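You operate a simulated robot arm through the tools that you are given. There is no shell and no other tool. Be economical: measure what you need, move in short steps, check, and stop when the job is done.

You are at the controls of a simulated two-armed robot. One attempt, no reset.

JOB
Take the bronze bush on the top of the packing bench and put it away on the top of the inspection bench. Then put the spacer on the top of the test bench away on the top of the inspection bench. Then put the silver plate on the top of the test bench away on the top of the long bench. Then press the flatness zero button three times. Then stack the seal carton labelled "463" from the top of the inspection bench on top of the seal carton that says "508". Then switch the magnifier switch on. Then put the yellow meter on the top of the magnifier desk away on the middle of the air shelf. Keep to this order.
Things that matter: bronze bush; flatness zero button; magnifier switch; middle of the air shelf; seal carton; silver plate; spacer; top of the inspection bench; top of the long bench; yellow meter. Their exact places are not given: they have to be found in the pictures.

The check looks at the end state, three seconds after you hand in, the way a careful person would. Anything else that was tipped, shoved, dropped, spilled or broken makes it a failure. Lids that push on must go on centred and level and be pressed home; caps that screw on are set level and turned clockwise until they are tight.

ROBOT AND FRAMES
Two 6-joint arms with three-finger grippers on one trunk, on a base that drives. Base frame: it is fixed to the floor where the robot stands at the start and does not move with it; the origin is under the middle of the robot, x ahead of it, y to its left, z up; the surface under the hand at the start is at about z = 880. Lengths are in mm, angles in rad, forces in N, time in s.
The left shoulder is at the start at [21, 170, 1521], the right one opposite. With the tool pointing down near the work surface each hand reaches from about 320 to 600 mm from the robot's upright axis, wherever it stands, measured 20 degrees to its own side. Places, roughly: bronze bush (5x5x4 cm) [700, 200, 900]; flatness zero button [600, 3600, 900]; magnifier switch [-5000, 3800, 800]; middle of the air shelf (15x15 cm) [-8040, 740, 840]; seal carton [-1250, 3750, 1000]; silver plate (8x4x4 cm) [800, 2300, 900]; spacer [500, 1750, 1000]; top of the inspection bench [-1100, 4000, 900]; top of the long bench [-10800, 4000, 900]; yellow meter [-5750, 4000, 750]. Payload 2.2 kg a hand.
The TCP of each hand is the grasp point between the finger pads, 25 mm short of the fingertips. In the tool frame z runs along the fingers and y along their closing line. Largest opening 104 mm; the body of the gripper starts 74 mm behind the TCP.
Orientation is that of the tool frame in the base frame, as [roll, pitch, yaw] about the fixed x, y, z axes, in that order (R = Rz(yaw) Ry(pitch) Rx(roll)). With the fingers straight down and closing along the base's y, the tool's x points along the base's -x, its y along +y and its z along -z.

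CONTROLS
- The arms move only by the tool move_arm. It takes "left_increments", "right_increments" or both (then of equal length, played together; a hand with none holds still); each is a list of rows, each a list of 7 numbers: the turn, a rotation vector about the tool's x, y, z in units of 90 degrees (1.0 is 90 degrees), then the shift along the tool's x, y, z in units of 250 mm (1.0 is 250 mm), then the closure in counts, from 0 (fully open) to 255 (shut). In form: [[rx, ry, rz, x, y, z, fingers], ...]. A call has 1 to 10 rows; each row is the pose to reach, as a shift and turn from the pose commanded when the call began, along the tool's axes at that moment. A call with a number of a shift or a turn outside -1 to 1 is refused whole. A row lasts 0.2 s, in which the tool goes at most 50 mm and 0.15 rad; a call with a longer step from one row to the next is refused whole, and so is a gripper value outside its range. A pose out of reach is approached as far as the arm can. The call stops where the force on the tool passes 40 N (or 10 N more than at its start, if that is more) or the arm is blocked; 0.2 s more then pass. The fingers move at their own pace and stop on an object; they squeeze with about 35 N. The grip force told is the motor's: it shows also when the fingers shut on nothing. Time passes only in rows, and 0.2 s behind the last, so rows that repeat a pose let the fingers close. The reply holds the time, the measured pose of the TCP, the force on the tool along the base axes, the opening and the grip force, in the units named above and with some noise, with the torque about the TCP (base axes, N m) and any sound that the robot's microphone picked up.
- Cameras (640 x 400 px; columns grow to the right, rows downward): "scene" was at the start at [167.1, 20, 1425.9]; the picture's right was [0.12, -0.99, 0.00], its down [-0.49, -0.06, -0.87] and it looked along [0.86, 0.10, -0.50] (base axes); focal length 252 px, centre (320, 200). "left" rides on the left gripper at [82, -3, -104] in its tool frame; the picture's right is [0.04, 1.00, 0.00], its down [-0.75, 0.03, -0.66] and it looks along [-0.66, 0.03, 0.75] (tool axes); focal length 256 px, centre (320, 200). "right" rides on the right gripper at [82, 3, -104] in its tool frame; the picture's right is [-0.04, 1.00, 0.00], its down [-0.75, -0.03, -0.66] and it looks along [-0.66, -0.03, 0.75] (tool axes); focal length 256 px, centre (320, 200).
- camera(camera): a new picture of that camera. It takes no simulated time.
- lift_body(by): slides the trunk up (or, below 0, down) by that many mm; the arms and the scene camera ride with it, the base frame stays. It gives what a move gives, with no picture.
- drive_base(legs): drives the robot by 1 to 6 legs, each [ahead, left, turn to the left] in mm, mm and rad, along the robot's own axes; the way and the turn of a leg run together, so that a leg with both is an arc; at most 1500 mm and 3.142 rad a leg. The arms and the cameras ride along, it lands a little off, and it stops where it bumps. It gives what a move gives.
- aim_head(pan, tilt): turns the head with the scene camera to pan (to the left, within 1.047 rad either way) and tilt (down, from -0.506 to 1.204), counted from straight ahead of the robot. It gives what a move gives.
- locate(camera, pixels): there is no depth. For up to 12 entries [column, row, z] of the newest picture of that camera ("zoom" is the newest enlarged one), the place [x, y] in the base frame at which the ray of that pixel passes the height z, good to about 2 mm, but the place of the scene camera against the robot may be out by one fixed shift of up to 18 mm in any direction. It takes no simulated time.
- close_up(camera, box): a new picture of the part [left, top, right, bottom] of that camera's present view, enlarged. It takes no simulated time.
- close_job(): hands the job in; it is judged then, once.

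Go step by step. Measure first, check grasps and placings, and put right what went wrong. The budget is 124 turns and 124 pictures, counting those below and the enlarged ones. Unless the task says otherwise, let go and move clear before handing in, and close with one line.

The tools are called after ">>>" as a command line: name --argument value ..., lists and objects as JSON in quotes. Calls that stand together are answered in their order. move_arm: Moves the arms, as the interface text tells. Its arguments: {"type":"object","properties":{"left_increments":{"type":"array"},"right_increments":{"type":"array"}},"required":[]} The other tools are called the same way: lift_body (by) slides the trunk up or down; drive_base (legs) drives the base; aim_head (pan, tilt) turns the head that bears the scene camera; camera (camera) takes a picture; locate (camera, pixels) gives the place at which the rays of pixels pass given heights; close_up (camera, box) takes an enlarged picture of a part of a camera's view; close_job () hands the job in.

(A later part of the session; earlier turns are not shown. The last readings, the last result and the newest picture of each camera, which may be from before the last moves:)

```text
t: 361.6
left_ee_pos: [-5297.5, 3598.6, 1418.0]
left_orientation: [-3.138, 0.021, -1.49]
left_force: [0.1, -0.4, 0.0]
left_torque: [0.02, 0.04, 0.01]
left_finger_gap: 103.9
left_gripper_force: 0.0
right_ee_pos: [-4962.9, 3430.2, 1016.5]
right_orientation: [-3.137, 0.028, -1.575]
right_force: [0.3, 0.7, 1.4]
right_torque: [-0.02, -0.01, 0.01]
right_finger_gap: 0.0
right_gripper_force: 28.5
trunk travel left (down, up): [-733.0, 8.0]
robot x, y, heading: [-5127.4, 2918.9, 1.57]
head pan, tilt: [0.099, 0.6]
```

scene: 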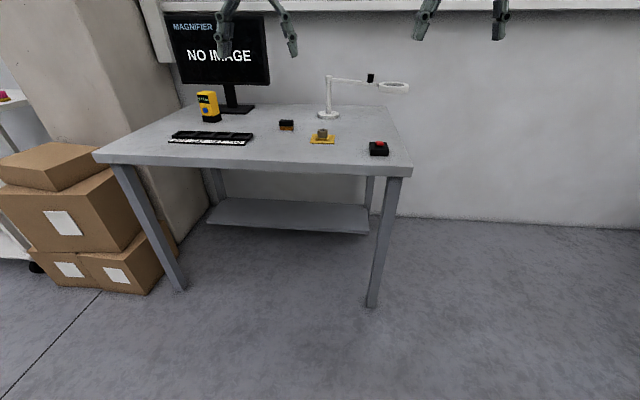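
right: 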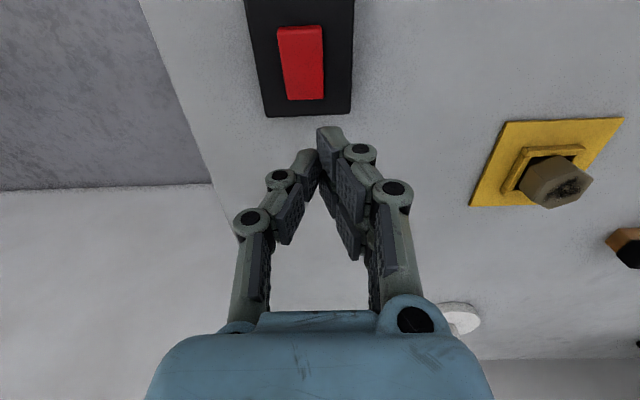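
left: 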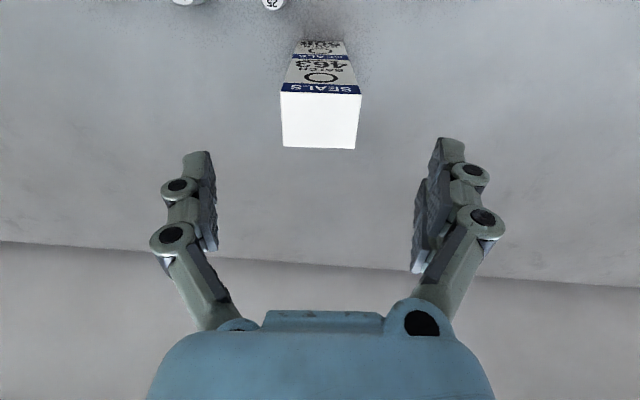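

The right elbow is free. I fix the small tilt, lower the trunk 100, and drive in over the rocker's near end.

>>> move_arm --right_increments '[[0, 0.009, 0, 0.04, 0.018, 0, 255], [0, 0.018, 0, 0.08, 0.036, 0, 255], [0, 0.018, 0, 0.08, 0.036, 0, 255]]'

>>> lift_body --by -100

>>> drive_base --legs '[[368, 0, 0]]'

```text
t: 362.4
left_ee_pos: [-5297.6, 3598.8, 1419.6]
left_orientation: [-3.138, 0.021, -1.488]
left_force: [-0.3, -0.3, -1.0]
left_torque: [-0.01, -0.01, 0.02]
left_finger_gap: 104.0
left_gripper_force: 0.2
right_ee_pos: [-4971.5, 3411.9, 1015.1]
right_orientation: [-3.137, 0.002, -1.577]
right_force: [0.2, -0.1, 0.7]
right_torque: [-0.01, -0.01, 0.0]
right_finger_gap: 0.1
right_gripper_force: 28.1
trunk travel left (down, up): [-733.0, 8.0]
robot x, y, heading: [-5128.6, 2921.9, 1.568]
head pan, tilt: [0.099, 0.6]
```

```text
t: 363.7
left_ee_pos: [-5297.3, 3598.4, 1319.2]
left_orientation: [-3.138, 0.02, -1.492]
left_force: [0.5, -0.2, 0.3]
left_torque: [-0.01, -0.02, 0.05]
left_finger_gap: 104.1
left_gripper_force: 0.0
right_ee_pos: [-4971.1, 3410.4, 914.0]
right_orientation: [-3.137, 0.002, -1.577]
right_force: [-0.4, 0.0, 0.0]
right_torque: [0.0, -0.03, 0.01]
right_finger_gap: 0.3
right_gripper_force: 28.0
trunk travel left (down, up): [-633.0, 108.0]
robot x, y, heading: [-5126.1, 2921.1, 1.571]
head pan, tilt: [0.099, 0.6]
```

```text
t: 366.1
left_ee_pos: [-5295.8, 3965.5, 1318.7]
left_orientation: [-3.137, 0.022, -1.493]
left_force: [-0.3, -0.5, 0.2]
left_torque: [0.0, -0.01, 0.0]
left_finger_gap: 103.8
left_gripper_force: 0.1
right_ee_pos: [-4971.4, 3778.1, 914.6]
right_orientation: [-3.138, 0.0, -1.577]
right_force: [-0.2, 0.1, 0.6]
right_torque: [0.01, 0.0, 0.03]
right_finger_gap: 0.0
right_gripper_force: 28.5
trunk travel left (down, up): [-633.0, 108.0]
robot x, y, heading: [-5128.7, 3291.5, 1.568]
head pan, tilt: [0.099, 0.6]
```

Over the near end (rocker spans y 3779–3816). I lower and press gently.

>>> move_arm --right_increments '[[0, 0, 0, -0.018, 0, 0.1, 255], [0, 0, 0, -0.018, 0, 0.2, 255], [0, 0, 0, -0.018, 0, 0.214, 255], [0, 0, 0, -0.018, 0, 0.226, 255], [0, 0, 0, -0.018, 0, 0.238, 255], [0, 0, 0, -0.018, 0, 0.25, 255], [0, 0, 0, -0.018, 0, 0.26, 255], [0, 0, 0, -0.018, 0, 0.26, 255]]'

```text
t: 367.4
left_ee_pos: [-5296.9, 3962.3, 1320.9]
left_orientation: [-3.137, 0.024, -1.494]
left_force: [-0.3, -0.2, -0.5]
left_torque: [-0.02, 0.0, 0.01]
left_finger_gap: 104.0
left_gripper_force: 0.0
right_ee_pos: [-4971.2, 3783.3, 860.4]
right_orientation: [-3.138, 0.007, -1.577]
right_force: [1.7, -15.6, 25.0]
right_torque: [-0.11, 0.08, 0.05]
right_finger_gap: 6.0
right_gripper_force: 28.0
trunk travel left (down, up): [-633.0, 108.0]
robot x, y, heading: [-5124.7, 3285.6, 1.565]
head pan, tilt: [0.099, 0.6]
stopped in row 6 (right hand): the force on the tool passed its limit at 44 N (the readings are from after the stop); the commanded pose is now the measured one
```

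Contact 44 N at TCP 860 with no click. I raise and look at the switch and the monitor.

>>> move_arm --right_increments '[[0, 0, 0, 0, 0, -0.1, 255], [0, 0, 0, 0.1, 0, -0.2, 0], [0, 0, 0, 0.2, 0, -0.25, 0], [0, 0, 0, 0.2, 0, -0.25, 0]]'

>>> camera --camera "right"

>>> close_up --camera "right" --box '[260, 60, 380, 160]'

```text
t: 368.6
left_ee_pos: [-5295.5, 3966.8, 1318.4]
left_orientation: [-3.138, 0.019, -1.491]
left_force: [0.6, -0.4, 0.0]
left_torque: [0.0, 0.01, 0.01]
left_finger_gap: 103.9
left_gripper_force: 0.0
right_ee_pos: [-4939.0, 3741.3, 920.4]
right_orientation: [-3.09, 0.019, -1.588]
right_force: [0.3, 0.7, 0.7]
right_torque: [0.0, 0.03, 0.0]
right_finger_gap: 103.9
right_gripper_force: 0.0
trunk travel left (down, up): [-633.0, 108.0]
robot x, y, heading: [-5124.6, 3286.0, 1.567]
head pan, tilt: [0.099, 0.6]
stopped in row 4 (right hand): the arm was blocked; the commanded pose is now the measured one
```

```text
19 pictures are left
```

right: 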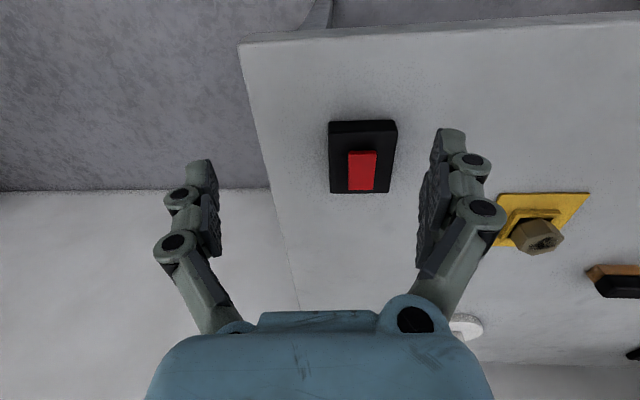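

```text
4.00 times, centred on (320, 110) of right
```

zoom: 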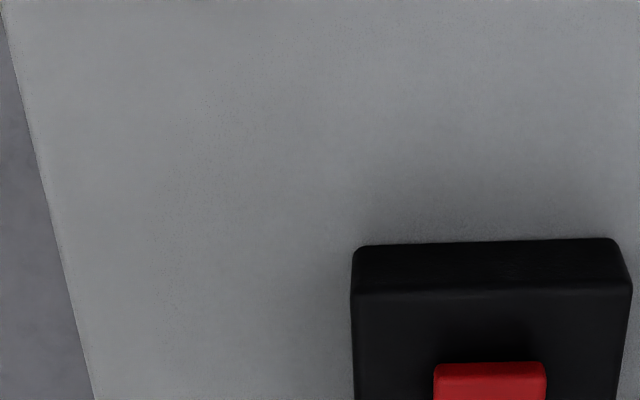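

The red rocker now reaches the far box edge in view, so it may have toggled. I check the monitor and the rocker closely.

>>> close_up --camera "right" --box '[320, 110, 410, 205]'

>>> aim_head --pan 0.3 --tilt 0.4

>>> camera --camera "scene"

```text
4.21 times, centred on (365, 158) of right
```

zoom: 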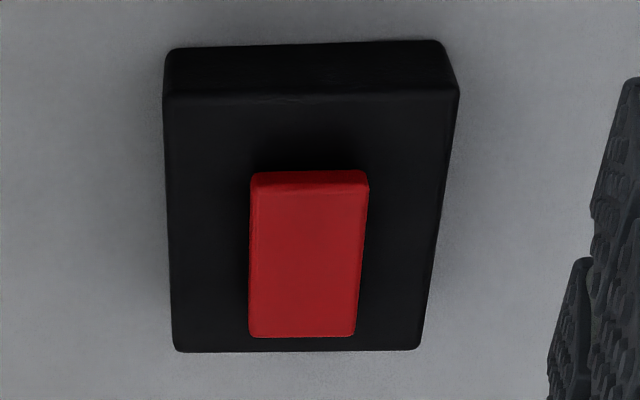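

```text
t: 369.4
left_ee_pos: [-5295.6, 3966.7, 1318.9]
left_orientation: [-3.137, 0.02, -1.491]
left_force: [-0.3, -0.5, -0.1]
left_torque: [0.01, 0.01, 0.0]
left_finger_gap: 104.3
left_gripper_force: 0.0
right_ee_pos: [-4940.7, 3741.6, 921.5]
right_orientation: [-3.087, 0.019, -1.588]
right_force: [0.0, 0.1, 0.1]
right_torque: [0.01, 0.01, 0.01]
right_finger_gap: 104.0
right_gripper_force: 0.1
trunk travel left (down, up): [-633.0, 108.0]
robot x, y, heading: [-5126.2, 3285.8, 1.565]
head pan, tilt: [0.3, 0.4]
```

```text
16 pictures are left
```

scene: 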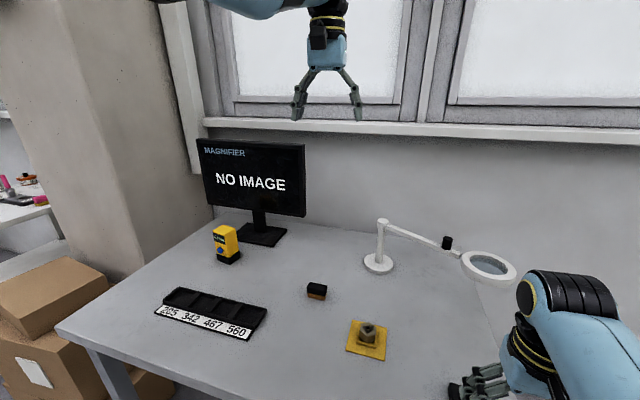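

The monitor still says NO IMAGE. I triangulate the heights of the rocker's two ends with the current view against the earlier one.

>>> locate --camera "right" --pixels '[[362.4, 151.4, 825], [362.4, 151.4, 832], [362.4, 151.4, 840], [360.7, 190.5, 820], [360.7, 190.5, 830], [360.7, 190.5, 840], [362, 133, 825], [359, 194, 825]]'

>>> locate --camera "zoom" --pixels '[[309, 188, 832], [309, 172, 832], [302, 337, 832]]'

```text
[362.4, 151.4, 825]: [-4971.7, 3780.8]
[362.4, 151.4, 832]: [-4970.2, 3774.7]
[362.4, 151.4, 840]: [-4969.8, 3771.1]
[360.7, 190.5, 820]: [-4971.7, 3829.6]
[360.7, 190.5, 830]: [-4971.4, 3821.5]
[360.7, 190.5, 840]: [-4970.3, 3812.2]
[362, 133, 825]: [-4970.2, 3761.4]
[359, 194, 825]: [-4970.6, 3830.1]
```

```text
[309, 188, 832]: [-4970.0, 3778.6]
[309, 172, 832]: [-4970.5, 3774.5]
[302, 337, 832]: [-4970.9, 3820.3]
```

Both before and after, the near end is low (z≈824) and the far end high (≈837), so it's the far end that must be pressed, at y≈3814. I straighten the hand and move over the far end.

>>> move_arm --right_increments '[[-0.012, 0.004, -0.004, -0.1, 0.04, 0, 255], [-0.024, 0.008, -0.008, -0.2, 0.08, 0, 255], [-0.035, 0.012, -0.011, -0.296, 0.124, 0, 255], [-0.035, 0.012, -0.011, -0.296, 0.124, 0.08, 255], [-0.035, 0.012, -0.011, -0.296, 0.124, 0.16, 255], [-0.035, 0.012, -0.011, -0.296, 0.124, 0.16, 255]]'

```text
t: 370.8
left_ee_pos: [-5296.7, 3966.3, 1318.5]
left_orientation: [-3.138, 0.023, -1.491]
left_force: [-0.5, 0.0, -1.1]
left_torque: [0.01, -0.03, 0.07]
left_finger_gap: 104.2
left_gripper_force: 0.2
right_ee_pos: [-4970.7, 3816.6, 880.7]
right_orientation: [3.136, 0.0, -1.571]
right_force: [-0.4, -0.1, -0.3]
right_torque: [0.0, 0.01, 0.01]
right_finger_gap: 0.0
right_gripper_force: 27.9
trunk travel left (down, up): [-633.0, 108.0]
robot x, y, heading: [-5123.4, 3286.6, 1.57]
head pan, tilt: [0.3, 0.4]
```

Over the far end. I press down in small steps.

>>> move_arm --right_increments '[[0, 0, 0, 0, 0, 0.06, 255], [0, 0, 0, 0, 0, 0.076, 255], [0, 0, 0, 0, 0, 0.088, 255], [0, 0, 0, 0, 0, 0.1, 255], [0, 0, 0, 0, 0, 0.112, 255], [0, 0, 0, 0, 0, 0.124, 255], [0, 0, 0, 0, 0, 0.132, 255]]'

>>> camera --camera "scene"

```text
t: 372.0
left_ee_pos: [-5296.6, 3964.1, 1318.9]
left_orientation: [-3.139, 0.021, -1.493]
left_force: [0.2, 0.3, -0.9]
left_torque: [-0.04, 0.02, -0.02]
left_finger_gap: 104.0
left_gripper_force: 0.1
right_ee_pos: [-4970.5, 3820.0, 859.9]
right_orientation: [3.137, 0.008, -1.572]
right_force: [1.0, -7.1, 21.1]
right_torque: [-0.66, 0.14, 0.08]
right_finger_gap: 0.1
right_gripper_force: 28.2
trunk travel left (down, up): [-633.0, 108.0]
robot x, y, heading: [-5122.4, 3286.3, 1.57]
head pan, tilt: [0.3, 0.4]
stopped in row 6 (right hand): the force on the tool passed its limit at 45 N (the readings are from after the stop); the commanded pose is now the measured one
```

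```text
15 pictures are left
```

scene: 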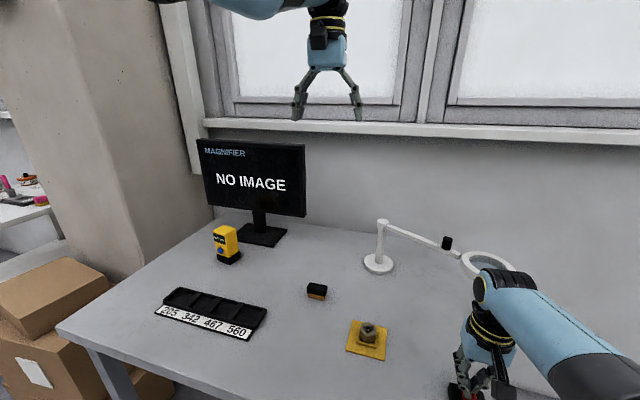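

Again 45 N and no sound. I lift off and look closely at the rocker once more to see which end is up now.

>>> move_arm --right_increments '[[0, 0, 0, 0, 0, -0.1, 255], [0, 0, 0, 0.1, 0, -0.16, 0], [0, 0, 0, 0.22, 0, -0.2, 0], [0, 0, 0, 0.22, 0, -0.2, 0]]'

>>> close_up --camera "right" --box '[260, 60, 388, 140]'

```text
t: 373.0
left_ee_pos: [-5296.7, 3966.1, 1318.1]
left_orientation: [-3.138, 0.019, -1.491]
left_force: [-0.1, -0.5, -0.5]
left_torque: [0.05, 0.0, -0.02]
left_finger_gap: 104.1
left_gripper_force: 0.0
right_ee_pos: [-4963.2, 3770.5, 909.6]
right_orientation: [-3.138, 0.016, -1.574]
right_force: [-0.2, -0.1, -0.4]
right_torque: [0.01, -0.02, -0.01]
right_finger_gap: 101.5
right_gripper_force: 0.1
trunk travel left (down, up): [-633.0, 108.0]
robot x, y, heading: [-5127.9, 3286.8, 1.568]
head pan, tilt: [0.3, 0.4]
```

```text
5.00 times, centred on (324, 100) of right
```

zoom: 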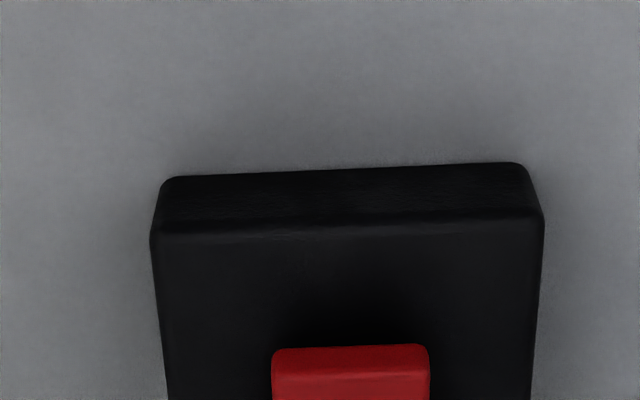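

>>> close_up --camera "right" --box '[244, 95, 404, 195]'

```text
4.00 times, centred on (324, 145) of right
```

zoom: 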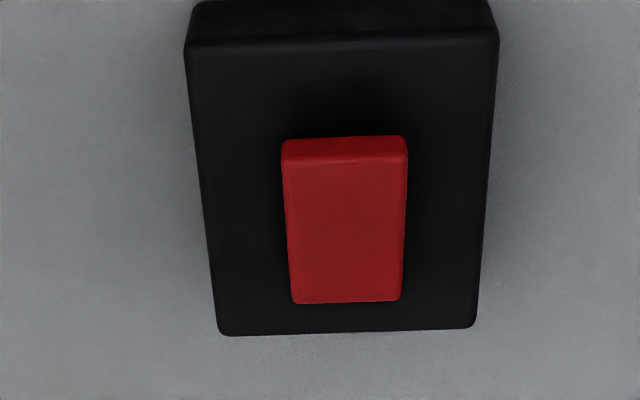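

Now the rocker is back in its original state (near end up, 57% length), while after the near-end press it had flipped (64%). So "on" is the near end down. I press the near end again as before.

>>> move_arm --right_increments '[[0, 0.01, 0, -0.052, 0.032, 0, 255], [0, 0.01, 0, -0.052, 0.032, 0, 255], [0, 0.01, 0, -0.052, 0.032, 0, 255], [0, 0.01, 0, -0.052, 0.032, 0, 255], [0, 0.01, 0, -0.052, 0.032, 0.1, 255], [0, 0.01, 0, -0.052, 0.032, 0.17, 255], [0, 0.01, 0, -0.052, 0.032, 0.17, 255]]'

>>> move_arm --right_increments '[[0, 0, 0, 0, 0, 0.012, 255], [0, 0, 0, 0, 0, 0.024, 255], [0, 0, 0, 0, 0, 0.036, 255], [0, 0, 0, 0, 0, 0.048, 255], [0, 0, 0, 0, 0, 0.06, 255], [0, 0, 0, 0, 0, 0.07, 255], [0, 0, 0, 0, 0, 0.08, 255]]'

>>> move_arm --right_increments '[[0, 0, 0, 0, 0, -0.1, 255], [0, 0, 0, 0.03, 0, -0.2, 0], [0, 0, 0, 0.06, 0, -0.22, 0], [0, 0, 0, 0.06, 0, -0.22, 0]]'

>>> close_up --camera "right" --box '[244, 85, 404, 185]'

```text
t: 374.6
left_ee_pos: [-5296.0, 3966.4, 1318.3]
left_orientation: [-3.138, 0.021, -1.49]
left_force: [0.5, 0.6, 0.1]
left_torque: [0.02, -0.04, -0.01]
left_finger_gap: 104.0
left_gripper_force: 0.1
right_ee_pos: [-4976.4, 3777.6, 864.6]
right_orientation: [3.137, -0.01, -1.571]
right_force: [-0.2, 0.4, -0.8]
right_torque: [0.01, 0.0, 0.0]
right_finger_gap: 0.0
right_gripper_force: 28.4
trunk travel left (down, up): [-633.0, 108.0]
robot x, y, heading: [-5123.1, 3287.2, 1.569]
head pan, tilt: [0.3, 0.4]
```

```text
t: 375.6
left_ee_pos: [-5294.8, 3962.2, 1321.6]
left_orientation: [-3.137, 0.025, -1.493]
left_force: [0.8, 0.9, 0.6]
left_torque: [-0.02, 0.01, -0.01]
left_finger_gap: 104.0
left_gripper_force: 0.0
right_ee_pos: [-4977.0, 3778.4, 858.6]
right_orientation: [3.134, -0.001, -1.572]
right_force: [0.2, -15.7, 26.6]
right_torque: [0.0, -0.09, -0.05]
right_finger_gap: 6.0
right_gripper_force: 28.4
trunk travel left (down, up): [-633.0, 108.0]
robot x, y, heading: [-5125.7, 3283.8, 1.565]
head pan, tilt: [0.3, 0.4]
heard: click
stopped in row 4 (right hand): the force on the tool passed its limit at 44 N (the readings are from after the stop); the commanded pose is now the measured one
```

```text
t: 376.6
left_ee_pos: [-5297.0, 3965.6, 1319.1]
left_orientation: [-3.137, 0.022, -1.49]
left_force: [-0.7, 0.1, -0.2]
left_torque: [0.0, -0.01, 0.0]
left_finger_gap: 104.1
left_gripper_force: 0.0
right_ee_pos: [-4966.1, 3776.1, 918.8]
right_orientation: [-3.134, 0.016, -1.577]
right_force: [-0.1, 0.8, 1.0]
right_torque: [0.02, 0.01, 0.0]
right_finger_gap: 101.4
right_gripper_force: 0.2
trunk travel left (down, up): [-633.0, 108.0]
robot x, y, heading: [-5127.3, 3285.1, 1.567]
head pan, tilt: [0.3, 0.4]
```

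```text
4.00 times, centred on (324, 135) of right
```

zoom: 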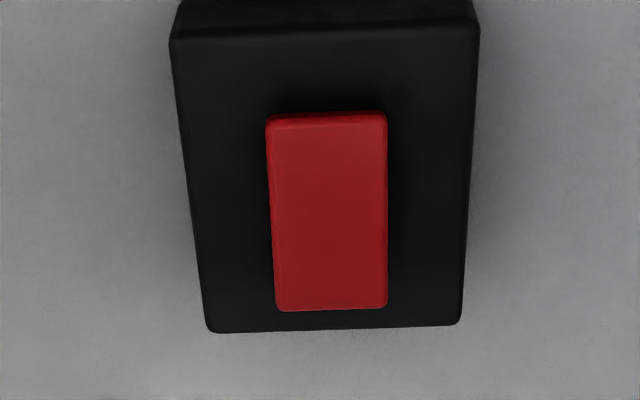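

A click was heard and the rocker is fully flipped now (the first press had only turned it part-way). I locate the yellow meter in the last scene picture.

>>> locate --camera "scene" --pixels '[[229, 262, 800], [229, 262, 800], [225, 230, 870], [225, 230, 890], [212, 310, 800], [267, 233, 800], [375, 265, 800], [305, 190, 1000], [55, 328, 800]]'

>>> close_up --camera "scene" --box '[160, 120, 320, 280]'

```text
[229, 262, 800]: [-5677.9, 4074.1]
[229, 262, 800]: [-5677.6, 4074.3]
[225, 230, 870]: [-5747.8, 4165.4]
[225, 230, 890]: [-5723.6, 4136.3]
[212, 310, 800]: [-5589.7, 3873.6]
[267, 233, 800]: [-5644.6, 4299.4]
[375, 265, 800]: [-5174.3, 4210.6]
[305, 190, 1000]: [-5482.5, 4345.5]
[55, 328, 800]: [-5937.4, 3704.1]
```

```text
2.50 times, centred on (240, 200) of scene
```

zoom: 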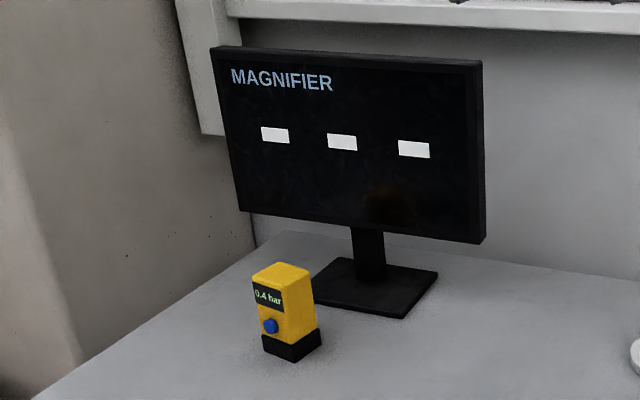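

The monitor now shows the magnifier picture, so the switch is on. Now I back off, slide left and re-bend the left arm for the yellow meter.

>>> drive_base --legs '[[-400, 0, 0], [0, 393, 0]]'

>>> move_arm --left_increments '[[0, 0, 0, 0, 0, 0.15, 0], [0, 0, 0, 0, 0, 0.3, 0], [0, 0, 0, 0.02, 0, 0.46, 0], [0, 0, 0, 0.04, 0, 0.62, 0], [0, 0, 0, 0.07, 0, 0.78, 0], [0, 0, 0, 0.1, 0, 0.92, 0], [0, 0, 0, 0.12, 0, 1.0, 0]]'

>>> move_arm --left_increments '[[0, 0, 0, 0.05, 0, 0.15, 0], [0, 0, 0, 0.1, 0, 0.3, 0], [0, 0, 0, 0.16, 0, 0.45, 0], [0, 0, 0, 0.22, 0, 0.6, 0]]'

>>> move_arm --left_increments '[[0, 0, 0, -0.1, 0, 0.15, 0], [0, 0, 0, -0.22, 0, 0.28, 0], [0, 0, 0, -0.4, 0, 0.3, 0], [0, 0, 0, -0.55, 0, 0.3, 0], [0, 0, 0, -0.55, 0, 0.3, 0], [0, 0, 0, -0.38, 0, 0.22, 0], [0, 0, 0, -0.2, 0, 0.14, 0], [0, 0, 0, -0.02, 0, 0.06, 0], [0, 0, 0, 0.15, 0, -0.02, 0], [0, 0, 0, 0.25, 0, -0.08, 0]]'

```text
t: 381.1
left_ee_pos: [-5691.7, 3570.4, 1318.4]
left_orientation: [-3.139, 0.021, -1.495]
left_force: [-1.2, 0.3, -0.1]
left_torque: [0.01, 0.0, 0.0]
left_finger_gap: 103.9
left_gripper_force: 0.0
right_ee_pos: [-5361.0, 3375.5, 912.8]
right_orientation: [-3.129, 0.002, -1.581]
right_force: [0.4, 0.2, 0.5]
right_torque: [0.01, 0.01, 0.0]
right_finger_gap: 104.0
right_gripper_force: 0.0
trunk travel left (down, up): [-633.0, 108.0]
robot x, y, heading: [-5525.8, 2890.8, 1.568]
head pan, tilt: [0.3, 0.4]
```

```text
t: 382.8
left_ee_pos: [-5690.6, 3543.8, 1068.2]
left_orientation: [-3.138, 0.021, -1.494]
left_force: [0.6, 0.1, 0.3]
left_torque: [0.0, -0.02, 0.0]
left_finger_gap: 103.8
left_gripper_force: 0.0
right_ee_pos: [-5360.1, 3373.6, 912.8]
right_orientation: [-3.128, 0.005, -1.581]
right_force: [-0.4, 0.2, 0.4]
right_torque: [-0.02, -0.02, 0.01]
right_finger_gap: 104.2
right_gripper_force: 0.0
trunk travel left (down, up): [-633.0, 108.0]
robot x, y, heading: [-5525.5, 2890.4, 1.568]
head pan, tilt: [0.3, 0.4]
```

```text
t: 383.8
left_ee_pos: [-5685.7, 3494.2, 916.0]
left_orientation: [-3.139, 0.023, -1.494]
left_force: [0.3, 0.3, -0.5]
left_torque: [0.02, -0.02, 0.04]
left_finger_gap: 103.9
left_gripper_force: 0.1
right_ee_pos: [-5359.4, 3374.3, 913.4]
right_orientation: [-3.128, 0.003, -1.581]
right_force: [-0.7, 0.2, 0.3]
right_torque: [-0.03, 0.02, 0.02]
right_finger_gap: 104.0
right_gripper_force: 0.1
trunk travel left (down, up): [-633.0, 108.0]
robot x, y, heading: [-5522.0, 2890.2, 1.559]
head pan, tilt: [0.3, 0.4]
```

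```text
t: 385.9
left_ee_pos: [-5681.5, 3429.7, 937.1]
left_orientation: [-3.138, 0.019, -1.494]
left_force: [0.3, 1.0, 0.7]
left_torque: [-0.01, 0.0, 0.01]
left_finger_gap: 103.9
left_gripper_force: 0.0
left hand out of reach, approached as far as the arm can: row 1, 2, 3, 4, 5, 6, 7, 8
right_ee_pos: [-5360.3, 3373.9, 913.0]
right_orientation: [-3.125, 0.005, -1.583]
right_force: [0.3, 0.0, -0.4]
right_torque: [-0.02, -0.02, 0.01]
right_finger_gap: 104.1
right_gripper_force: 0.0
trunk travel left (down, up): [-633.0, 108.0]
robot x, y, heading: [-5521.6, 2887.8, 1.566]
head pan, tilt: [0.3, 0.4]
```

The left arm is free. I raise it slightly, lower the trunk 80, and drive toward the meter.

>>> move_arm --left_increments '[[0, 0.012, 0, -0.02, 0, -0.1, 0], [0, 0.012, 0, -0.05, 0, -0.24, 0], [0, 0.012, 0, -0.08, 0, -0.37, 0], [0, 0.012, 0, -0.08, 0, -0.37, 0]]'

>>> lift_body --by -80

>>> drive_base --legs '[[470, 0, 0]]'

>>> camera --camera "left"

```text
t: 386.9
left_ee_pos: [-5682.5, 3448.2, 1029.4]
left_orientation: [-3.137, 0.0, -1.495]
left_force: [0.0, 0.4, 0.4]
left_torque: [0.01, 0.01, 0.0]
left_finger_gap: 104.3
left_gripper_force: 0.1
right_ee_pos: [-5359.5, 3374.0, 913.3]
right_orientation: [-3.128, 0.005, -1.581]
right_force: [-0.8, 0.2, -0.4]
right_torque: [0.01, -0.03, 0.01]
right_finger_gap: 104.0
right_gripper_force: 0.1
trunk travel left (down, up): [-633.0, 108.0]
robot x, y, heading: [-5522.5, 2892.4, 1.566]
head pan, tilt: [0.3, 0.4]
```

```text
t: 388.1
left_ee_pos: [-5681.8, 3448.8, 949.8]
left_orientation: [-3.139, 0.004, -1.493]
left_force: [0.3, 0.6, -0.2]
left_torque: [0.03, -0.02, -0.01]
left_finger_gap: 104.0
left_gripper_force: 0.1
right_ee_pos: [-5359.6, 3373.4, 833.4]
right_orientation: [-3.127, 0.002, -1.582]
right_force: [-0.6, 0.1, 0.2]
right_torque: [0.0, -0.03, -0.02]
right_finger_gap: 104.3
right_gripper_force: 0.0
trunk travel left (down, up): [-553.0, 188.0]
robot x, y, heading: [-5526.0, 2891.6, 1.565]
head pan, tilt: [0.3, 0.4]
```

```text
t: 391.0
left_ee_pos: [-5680.0, 3925.3, 950.1]
left_orientation: [-3.137, 0.001, -1.494]
left_force: [0.0, 0.7, 0.2]
left_torque: [0.0, 0.0, -0.03]
left_finger_gap: 103.9
left_gripper_force: 0.1
right_ee_pos: [-5356.7, 3851.6, 832.6]
right_orientation: [-3.127, 0.003, -1.581]
right_force: [0.1, 0.2, 0.9]
right_torque: [-0.02, 0.03, -0.04]
right_finger_gap: 104.3
right_gripper_force: 0.0
trunk travel left (down, up): [-553.0, 188.0]
robot x, y, heading: [-5522.8, 3368.9, 1.565]
head pan, tilt: [0.3, 0.4]
```

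```text
10 pictures are left
```

left: 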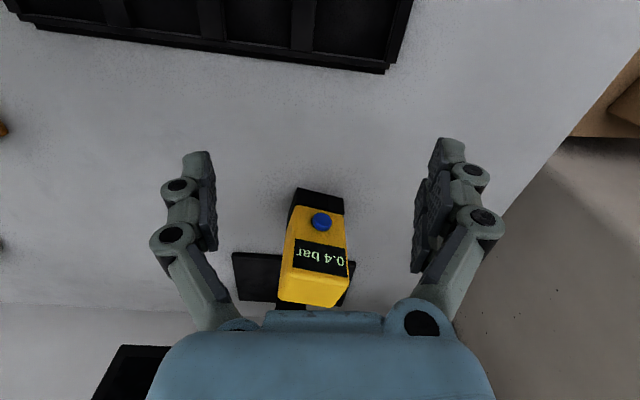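

The meter faces the robot. The right hand is low over the desk (tips ~7 mm above), so I raise it first, and measure the meter.

>>> move_arm --right_increments '[[0, 0, 0, 0, 0, -0.06, 0], [0, 0, 0, -0.04, 0, -0.14, 0], [0, 0, 0, -0.1, 0, -0.24, 0], [0, 0, 0, -0.14, 0, -0.3, 0]]'

>>> locate --camera "left" --pixels '[[297, 190, 800], [344, 198, 800], [293, 207, 820], [348, 215, 820], [281, 277, 890], [347, 279, 890], [281, 300, 890], [334, 307, 890], [281, 300, 900], [334, 307, 900], [310, 290, 900], [310, 290, 880]]'

>>> close_up --camera "left" --box '[240, 180, 400, 310]'

```text
t: 392.0
left_ee_pos: [-5680.5, 3926.4, 948.5]
left_orientation: [-3.138, 0.001, -1.495]
left_force: [1.3, 0.2, -0.1]
left_torque: [-0.01, 0.01, 0.01]
left_finger_gap: 103.7
left_gripper_force: 0.0
right_ee_pos: [-5358.8, 3885.3, 908.1]
right_orientation: [-3.129, 0.004, -1.582]
right_force: [1.0, 0.8, 0.2]
right_torque: [0.0, -0.02, 0.04]
right_finger_gap: 104.0
right_gripper_force: 0.1
trunk travel left (down, up): [-553.0, 188.0]
robot x, y, heading: [-5517.7, 3365.2, 1.567]
head pan, tilt: [0.3, 0.4]
```

```text
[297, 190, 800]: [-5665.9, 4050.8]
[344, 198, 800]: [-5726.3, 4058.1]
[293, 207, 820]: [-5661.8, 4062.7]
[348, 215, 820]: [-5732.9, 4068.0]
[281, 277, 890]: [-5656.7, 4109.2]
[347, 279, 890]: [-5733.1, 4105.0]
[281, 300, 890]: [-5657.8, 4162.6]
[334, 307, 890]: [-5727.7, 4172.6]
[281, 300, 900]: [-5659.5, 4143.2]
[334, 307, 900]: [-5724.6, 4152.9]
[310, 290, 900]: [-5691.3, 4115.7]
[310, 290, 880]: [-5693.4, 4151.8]
```

```text
3.08 times, centred on (320, 245) of left
```

zoom: 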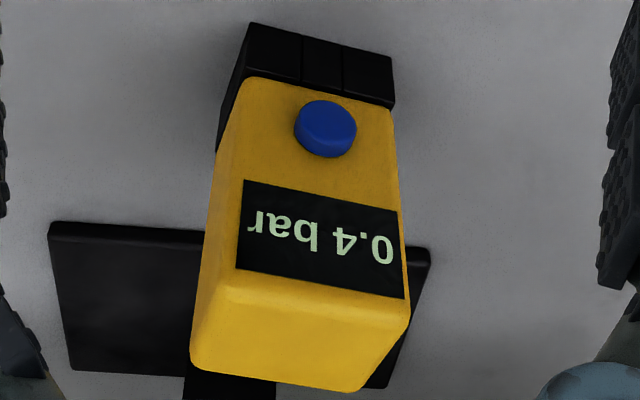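

>>> locate --camera "left" --pixels '[[288.2, 272.7, 915], [347.6, 277.6, 915], [278.4, 297.7, 915], [333, 307, 915], [298, 185.2, 800], [342.7, 199.3, 800], [287, 229, 800], [288.2, 272.7, 910], [278.4, 297.7, 910]]'

```text
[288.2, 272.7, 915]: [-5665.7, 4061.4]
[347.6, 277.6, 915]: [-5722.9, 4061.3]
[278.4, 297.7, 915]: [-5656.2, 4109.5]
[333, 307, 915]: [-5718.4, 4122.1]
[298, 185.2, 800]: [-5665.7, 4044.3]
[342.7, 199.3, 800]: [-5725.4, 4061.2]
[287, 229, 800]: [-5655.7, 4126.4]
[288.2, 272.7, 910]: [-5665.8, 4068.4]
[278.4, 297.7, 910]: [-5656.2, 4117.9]
```

Meter centre ≈(-5691,4080), turned about -0.2 rad, top ≈917. I drive a bit closer, turn the hand to match and lower it in front with the fingers straddling.

>>> drive_base --legs '[[106, 0, 0]]'

>>> move_arm --left_increments '[[0, 0, 0.09, 0, 0, 0, 0], [0, 0, 0.176, 0, 0, 0.06, 0], [0, 0, 0.176, 0, 0, 0.16, 0], [0, 0, 0.176, 0, 0, 0.27, 0], [0, 0, 0.176, 0, 0, 0.27, 0]]'

>>> camera --camera "left"

```text
t: 393.1
left_ee_pos: [-5678.9, 4032.8, 947.9]
left_orientation: [-3.137, 0.001, -1.493]
left_force: [0.6, 0.2, 0.1]
left_torque: [-0.05, -0.01, 0.0]
left_finger_gap: 104.2
left_gripper_force: 0.1
right_ee_pos: [-5356.0, 3993.2, 907.7]
right_orientation: [-3.128, 0.003, -1.581]
right_force: [-0.7, -0.3, -0.2]
right_torque: [-0.03, 0.05, -0.01]
right_finger_gap: 103.9
right_gripper_force: 0.0
trunk travel left (down, up): [-553.0, 188.0]
robot x, y, heading: [-5522.2, 3471.8, 1.566]
head pan, tilt: [0.3, 0.4]
```

```text
t: 394.0
left_ee_pos: [-5681.3, 4037.5, 909.0]
left_orientation: [3.134, 0.022, -1.765]
left_force: [-1.1, -4.9, 18.7]
left_torque: [0.55, 0.78, 0.28]
left_finger_gap: 105.4
left_gripper_force: 0.0
right_ee_pos: [-5357.2, 3990.7, 908.4]
right_orientation: [-3.129, 0.005, -1.582]
right_force: [-0.5, 1.0, -0.5]
right_torque: [-0.03, -0.03, 0.02]
right_finger_gap: 104.1
right_gripper_force: 0.0
trunk travel left (down, up): [-553.0, 188.0]
robot x, y, heading: [-5522.2, 3474.5, 1.566]
head pan, tilt: [0.3, 0.4]
stopped in row 4 (left hand): the force on the tool passed its limit at 58 N (the readings are from after the stop); the commanded pose is now the measured one
```

```text
8 pictures are left
```

left: 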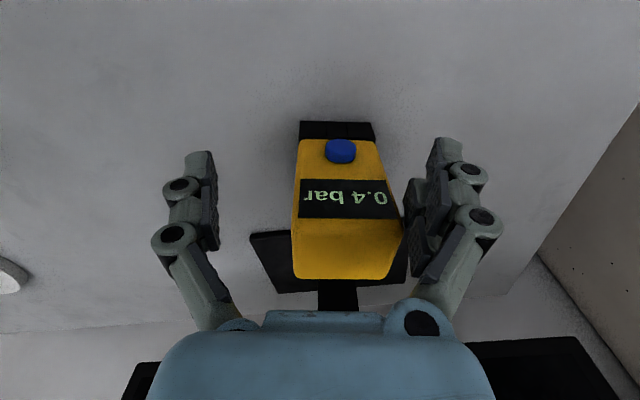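

A finger touched the meter's edge; it still stands. I raise, shift 14 mm toward it sideways, and re-measure.

>>> move_arm --left_increments '[[0, 0, 0, 0, 0, -0.1, 0], [0, 0, 0, 0, 0.02, -0.17, 0], [0, 0, 0, 0, 0.056, -0.17, 0], [0, 0, 0, 0, 0.056, -0.17, 0]]'

>>> camera --camera "left"

```text
t: 395.0
left_ee_pos: [-5694.4, 4038.9, 949.3]
left_orientation: [3.134, 0.016, -1.767]
left_force: [0.2, 0.1, -0.4]
left_torque: [0.0, -0.01, 0.0]
left_finger_gap: 104.2
left_gripper_force: 0.1
right_ee_pos: [-5357.4, 3990.9, 908.4]
right_orientation: [-3.128, 0.005, -1.583]
right_force: [0.2, 0.1, 0.4]
right_torque: [-0.03, -0.01, 0.0]
right_finger_gap: 103.8
right_gripper_force: 0.1
trunk travel left (down, up): [-553.0, 188.0]
robot x, y, heading: [-5519.9, 3474.5, 1.57]
head pan, tilt: [0.3, 0.4]
```

```text
7 pictures are left
```

left: 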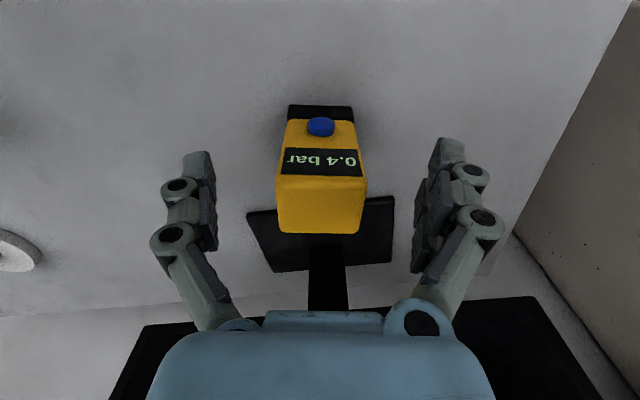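

Now the meter is centred and square between the fingers. I measure its top at z 917.

>>> locate --camera "left" --pixels '[[279, 175, 917], [366, 176, 917], [281, 232, 917], [361, 234, 917], [289, 105, 800], [351, 106, 800], [321, 204, 917]]'

```text
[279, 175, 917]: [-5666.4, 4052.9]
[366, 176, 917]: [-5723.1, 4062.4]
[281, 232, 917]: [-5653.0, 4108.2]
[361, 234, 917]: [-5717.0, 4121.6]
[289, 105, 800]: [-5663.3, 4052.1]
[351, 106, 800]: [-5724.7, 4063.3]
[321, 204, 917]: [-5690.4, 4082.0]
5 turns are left
```

Five turns are left, so I batch: grip the meter, lift, back out, drive to the air shelf, turn and look.

>>> move_arm --left_increments '[[0, 0, 0, -0.09, 0.008, 0, 0], [0, 0, 0, -0.176, 0.017, 0, 0], [0, 0, 0, -0.176, 0.017, 0.1, 0], [0, 0, 0, -0.176, 0.017, 0.2, 0], [0, 0, 0, -0.176, 0.017, 0.277, 0], [0, 0, 0, -0.176, 0.017, 0.277, 255], [0, 0, 0, -0.176, 0.017, 0.277, 255], [0, 0, 0, -0.176, 0.017, 0.277, 255], [0, 0, 0, -0.176, 0.017, 0.277, 255], [0, 0, 0, -0.176, 0.017, 0.277, 255]]'

>>> move_arm --left_increments '[[0, 0, 0, 0, 0, -0.1, 255], [0, 0, 0, 0, 0, -0.22, 255], [0, 0, 0, 0, 0, -0.26, 255]]'

>>> drive_base --legs '[[-650, 0, 0], [0, 1500, 0], [0, 1190, 0], [0, 0, 3.14]]'

>>> aim_head --pan 0.1 --tilt 0.3

>>> camera --camera "scene"

>>> camera --camera "left"

```text
t: 397.2
left_ee_pos: [-5690.6, 4084.3, 881.4]
left_orientation: [3.134, 0.018, -1.767]
left_force: [0.8, 0.2, 0.8]
left_torque: [0.07, -0.11, 0.03]
left_finger_gap: 64.9
left_gripper_force: 34.9
right_ee_pos: [-5357.7, 3991.3, 908.7]
right_orientation: [-3.129, 0.006, -1.581]
right_force: [-0.6, 0.2, 1.0]
right_torque: [0.01, 0.01, -0.01]
right_finger_gap: 104.0
right_gripper_force: 0.2
trunk travel left (down, up): [-553.0, 188.0]
robot x, y, heading: [-5519.4, 3475.7, 1.566]
head pan, tilt: [0.3, 0.4]
```

```text
t: 398.0
left_ee_pos: [-5690.6, 4083.0, 946.3]
left_orientation: [3.133, 0.018, -1.765]
left_force: [0.3, 0.3, -2.0]
left_torque: [-0.01, -0.03, 0.0]
left_finger_gap: 64.5
left_gripper_force: 34.5
right_ee_pos: [-5359.0, 3991.3, 909.5]
right_orientation: [-3.127, 0.005, -1.581]
right_force: [0.6, -0.6, -1.2]
right_torque: [-0.02, 0.01, 0.02]
right_finger_gap: 104.0
right_gripper_force: 0.0
trunk travel left (down, up): [-553.0, 188.0]
robot x, y, heading: [-5520.7, 3474.5, 1.566]
head pan, tilt: [0.3, 0.4]
```

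```text
t: 421.6
left_ee_pos: [-8075.9, 2235.0, 946.4]
left_orientation: [3.135, 0.018, 1.341]
left_force: [-0.8, 1.3, -1.3]
left_torque: [-0.03, 0.0, -0.02]
left_finger_gap: 64.3
left_gripper_force: 35.0
right_ee_pos: [-8406.0, 2336.3, 908.0]
right_orientation: [-3.128, 0.005, 1.528]
right_force: [-0.2, -0.2, 0.1]
right_torque: [-0.03, 0.01, -0.01]
right_finger_gap: 104.1
right_gripper_force: 0.2
trunk travel left (down, up): [-553.0, 188.0]
robot x, y, heading: [-8225.9, 2847.0, -1.603]
head pan, tilt: [0.3, 0.4]
```

```text
t: 422.4
left_ee_pos: [-8077.2, 2235.0, 945.9]
left_orientation: [3.135, 0.017, 1.343]
left_force: [0.0, 1.1, -1.7]
left_torque: [-0.01, 0.0, 0.04]
left_finger_gap: 64.9
left_gripper_force: 35.0
right_ee_pos: [-8406.2, 2337.1, 907.2]
right_orientation: [-3.127, 0.005, 1.529]
right_force: [0.5, -0.2, 0.2]
right_torque: [0.01, 0.01, 0.01]
right_finger_gap: 104.1
right_gripper_force: 0.0
trunk travel left (down, up): [-553.0, 188.0]
robot x, y, heading: [-8227.5, 2853.7, -1.61]
head pan, tilt: [0.099, 0.3]
```

```text
6 pictures are left
```

scene: 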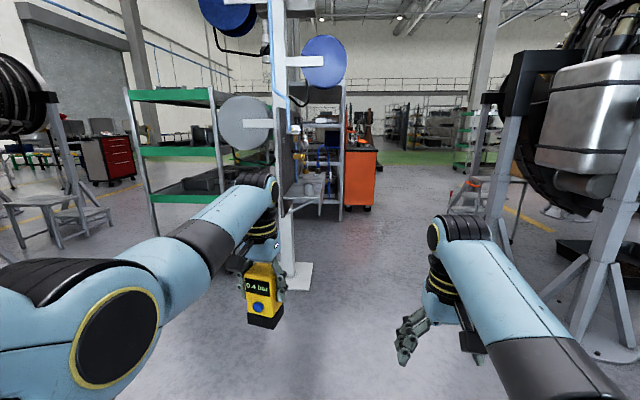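

```text
5 pictures are left
4 turns are left
```

left: 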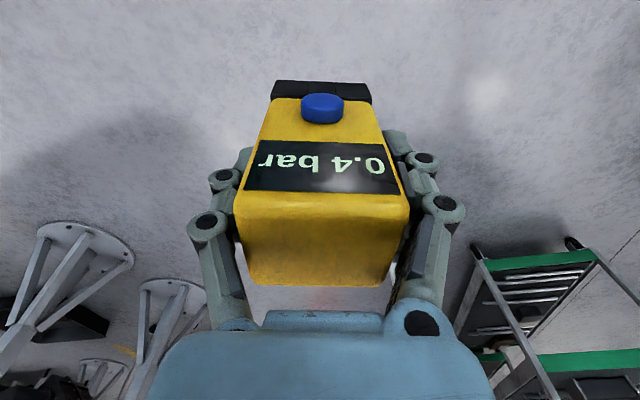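

The meter is held firmly. The air shelf should be the small shelf beside the hose-reel post, near (313,175). I drive closer and look.

>>> drive_base --legs '[[0, 0, 0.038], [850, 0, 0]]'

>>> aim_head --pan 0.1 --tilt 0.35

>>> camera --camera "scene"

>>> close_up --camera "scene" --box '[200, 90, 440, 240]'

>>> locate --camera "zoom" --pixels '[[160, 200, 840], [240, 200, 840], [320, 200, 840], [400, 200, 840], [240, 260, 840], [320, 260, 840], [400, 260, 840], [160, 260, 840], [240, 320, 840], [320, 320, 840], [160, 320, 840], [400, 320, 840]]'

```text
t: 427.2
left_ee_pos: [-8051.7, 1392.1, 946.0]
left_orientation: [3.135, 0.017, 1.381]
left_force: [-0.6, 0.7, -1.7]
left_torque: [0.05, 0.01, -0.02]
left_finger_gap: 65.1
left_gripper_force: 35.2
right_ee_pos: [-8385.8, 1480.4, 907.5]
right_orientation: [-3.128, 0.004, 1.563]
right_force: [0.2, 0.5, 0.4]
right_torque: [0.0, 0.01, 0.02]
right_finger_gap: 104.2
right_gripper_force: 0.0
trunk travel left (down, up): [-553.0, 188.0]
robot x, y, heading: [-8222.7, 1996.4, -1.57]
head pan, tilt: [0.099, 0.3]
```

```text
t: 427.9
left_ee_pos: [-8052.6, 1390.8, 945.4]
left_orientation: [3.134, 0.019, 1.38]
left_force: [0.3, 0.5, -1.4]
left_torque: [-0.03, -0.03, 0.0]
left_finger_gap: 64.7
left_gripper_force: 35.3
right_ee_pos: [-8386.3, 1479.2, 907.6]
right_orientation: [-3.126, 0.003, 1.566]
right_force: [0.1, -0.2, -0.1]
right_torque: [0.0, 0.01, -0.02]
right_finger_gap: 104.0
right_gripper_force: 0.1
trunk travel left (down, up): [-553.0, 188.0]
robot x, y, heading: [-8227.3, 1997.6, -1.575]
head pan, tilt: [0.099, 0.351]
```

```text
4 pictures are left
```

scene: 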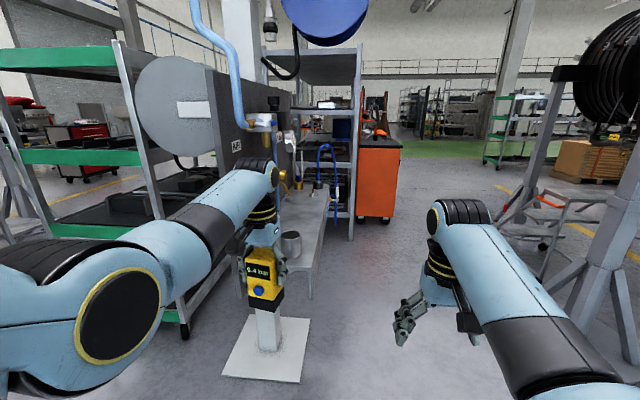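

```text
2.67 times, centred on (320, 165) of scene
```

zoom: 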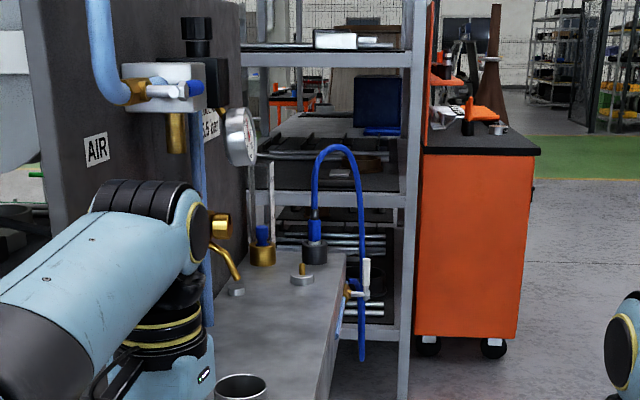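

```text
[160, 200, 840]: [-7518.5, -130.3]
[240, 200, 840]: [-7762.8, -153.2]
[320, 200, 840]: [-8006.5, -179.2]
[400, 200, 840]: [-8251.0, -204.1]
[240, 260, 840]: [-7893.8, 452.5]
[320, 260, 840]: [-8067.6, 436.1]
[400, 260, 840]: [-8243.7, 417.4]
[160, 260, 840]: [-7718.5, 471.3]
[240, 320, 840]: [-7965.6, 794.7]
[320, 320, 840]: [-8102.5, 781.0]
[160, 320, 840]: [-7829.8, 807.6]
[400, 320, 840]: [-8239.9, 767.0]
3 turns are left
```

The shelf (with the AIR board) is open from the -x side; its middle (-8040,740,840) is free, and a diagonal approach avoids the gauge and hose. I raise the meter 40 mm and drive round to approach at 45°.

>>> move_arm --left_increments '[[0, 0, 0, 0, 0, -0.08, 255], [0, 0, 0, 0, 0, -0.16, 255], [0, 0, 0, 0, 0, -0.16, 255]]'

>>> drive_base --legs '[[0, -582, 0], [710, 0, 0], [0, 0, 0.79], [250, 0, 0]]'

>>> camera --camera "left"

>>> aim_head --pan 0.25 --tilt 0.6

>>> camera --camera "scene"

```text
t: 428.7
left_ee_pos: [-8053.6, 1391.5, 986.0]
left_orientation: [3.137, 0.017, 1.381]
left_force: [-0.1, -0.8, -1.8]
left_torque: [-0.02, -0.01, -0.01]
left_finger_gap: 64.7
left_gripper_force: 35.6
right_ee_pos: [-8387.1, 1479.2, 907.8]
right_orientation: [-3.128, 0.004, 1.565]
right_force: [0.6, 1.4, -0.6]
right_torque: [0.03, -0.02, -0.01]
right_finger_gap: 103.8
right_gripper_force: 0.1
trunk travel left (down, up): [-553.0, 188.0]
robot x, y, heading: [-8224.5, 1999.5, -1.57]
head pan, tilt: [0.099, 0.351]
```

```text
t: 439.0
left_ee_pos: [-8079.1, 799.4, 984.7]
left_orientation: [3.134, 0.016, 2.162]
left_force: [0.0, -0.6, -1.9]
left_torque: [0.04, 0.02, 0.03]
left_finger_gap: 64.6
left_gripper_force: 35.2
right_ee_pos: [-8379.1, 628.2, 906.6]
right_orientation: [-3.128, 0.005, 2.348]
right_force: [0.3, 0.6, -0.1]
right_torque: [0.04, 0.01, -0.01]
right_finger_gap: 104.2
right_gripper_force: 0.1
trunk travel left (down, up): [-553.0, 188.0]
robot x, y, heading: [-8623.8, 1111.7, -0.793]
head pan, tilt: [0.099, 0.351]
```

```text
2 pictures are left
```

left: 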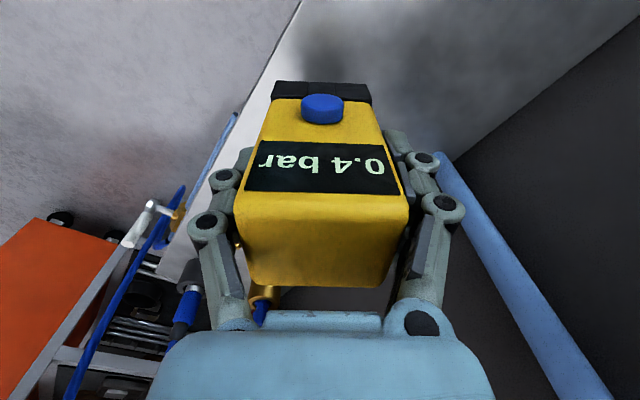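

```text
t: 439.7
left_ee_pos: [-8080.5, 800.5, 985.9]
left_orientation: [3.135, 0.017, 2.161]
left_force: [0.3, 0.5, -1.3]
left_torque: [-0.01, 0.01, -0.02]
left_finger_gap: 65.1
left_gripper_force: 34.1
right_ee_pos: [-8378.6, 628.8, 908.5]
right_orientation: [-3.127, 0.004, 2.347]
right_force: [-0.2, -0.1, -0.3]
right_torque: [0.05, -0.04, -0.01]
right_finger_gap: 104.0
right_gripper_force: 0.0
trunk travel left (down, up): [-553.0, 188.0]
robot x, y, heading: [-8631.9, 1109.4, -0.786]
head pan, tilt: [0.25, 0.6]
```

```text
1 pictures are left
2 turns are left
```

scene: 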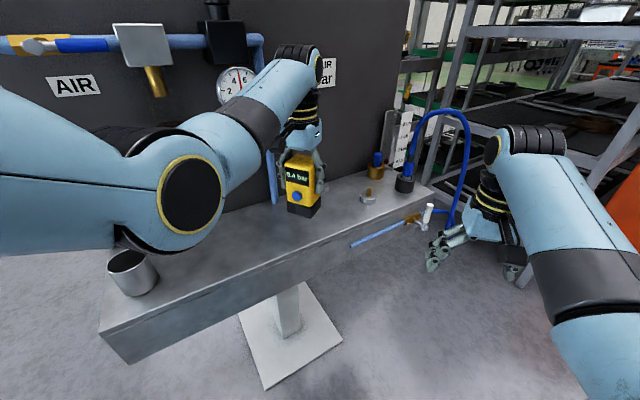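

The meter hangs above the shelf close to the middle. I shift the base the last bit to (-8052,742), lower and creep to contact, and check with the last picture.

>>> drive_base --legs '[[61, -21, 0]]'

>>> move_arm --left_increments '[[0, 0, 0, 0, 0, 0.1, 255], [0, 0, 0, 0, 0, 0.2, 255], [0, 0, 0, 0, 0, 0.2, 255]]'

>>> move_arm --left_increments '[[0, 0, 0, 0, 0, 0.013, 255], [0, 0, 0, 0, 0, 0.026, 255], [0, 0, 0, 0, 0, 0.039, 255], [0, 0, 0, 0, 0, 0.052, 255], [0, 0, 0, 0, 0, 0.065, 255], [0, 0, 0, 0, 0, 0.078, 255], [0, 0, 0, 0, 0, 0.091, 255], [0, 0, 0, 0, 0, 0.104, 255], [0, 0, 0, 0, 0, 0.117, 255], [0, 0, 0, 0, 0, 0.13, 255]]'

>>> close_up --camera "scene" --box '[200, 120, 440, 270]'

```text
t: 440.7
left_ee_pos: [-8052.5, 741.4, 985.4]
left_orientation: [3.134, 0.015, 2.161]
left_force: [0.4, -0.2, -2.1]
left_torque: [0.03, 0.03, -0.01]
left_finger_gap: 64.6
left_gripper_force: 34.9
right_ee_pos: [-8350.0, 568.3, 907.6]
right_orientation: [-3.129, 0.002, 2.349]
right_force: [-0.6, -1.1, -0.3]
right_torque: [0.06, 0.04, 0.02]
right_finger_gap: 103.8
right_gripper_force: 0.1
trunk travel left (down, up): [-553.0, 188.0]
robot x, y, heading: [-8602.6, 1053.0, -0.79]
head pan, tilt: [0.25, 0.6]
```

```text
t: 441.5
left_ee_pos: [-8050.8, 741.2, 935.5]
left_orientation: [3.135, 0.017, 2.162]
left_force: [-0.4, 0.5, -1.1]
left_torque: [0.01, -0.01, 0.02]
left_finger_gap: 64.6
left_gripper_force: 35.1
right_ee_pos: [-8351.2, 570.4, 907.9]
right_orientation: [-3.128, 0.005, 2.346]
right_force: [-0.2, 0.2, -0.3]
right_torque: [0.01, 0.03, 0.02]
right_finger_gap: 104.0
right_gripper_force: 0.2
trunk travel left (down, up): [-553.0, 188.0]
robot x, y, heading: [-8603.1, 1053.1, -0.787]
head pan, tilt: [0.25, 0.6]
```

```text
t: 443.2
left_ee_pos: [-8047.9, 739.5, 920.7]
left_orientation: [3.13, 0.031, 2.161]
left_force: [-4.3, 3.9, 18.0]
left_torque: [0.36, 0.6, -0.05]
left_finger_gap: 64.8
left_gripper_force: 34.6
right_ee_pos: [-8352.4, 570.9, 908.1]
right_orientation: [-3.128, 0.005, 2.346]
right_force: [-0.5, -0.6, 0.1]
right_torque: [-0.02, 0.06, -0.02]
right_finger_gap: 103.9
right_gripper_force: 0.0
trunk travel left (down, up): [-553.0, 188.0]
robot x, y, heading: [-8601.9, 1051.7, -0.789]
head pan, tilt: [0.25, 0.6]
stopped in row 8 (left hand): the force on the tool passed its limit at 42 N (the readings are from after the stop); the commanded pose is now the measured one
```

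```text
2.67 times, centred on (320, 195) of scene
1 turns are left
```

zoom: 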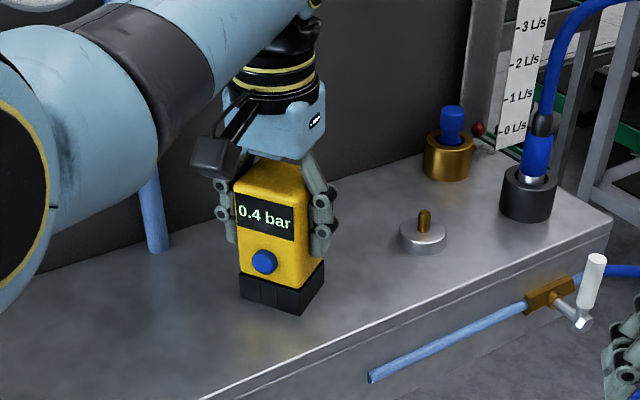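

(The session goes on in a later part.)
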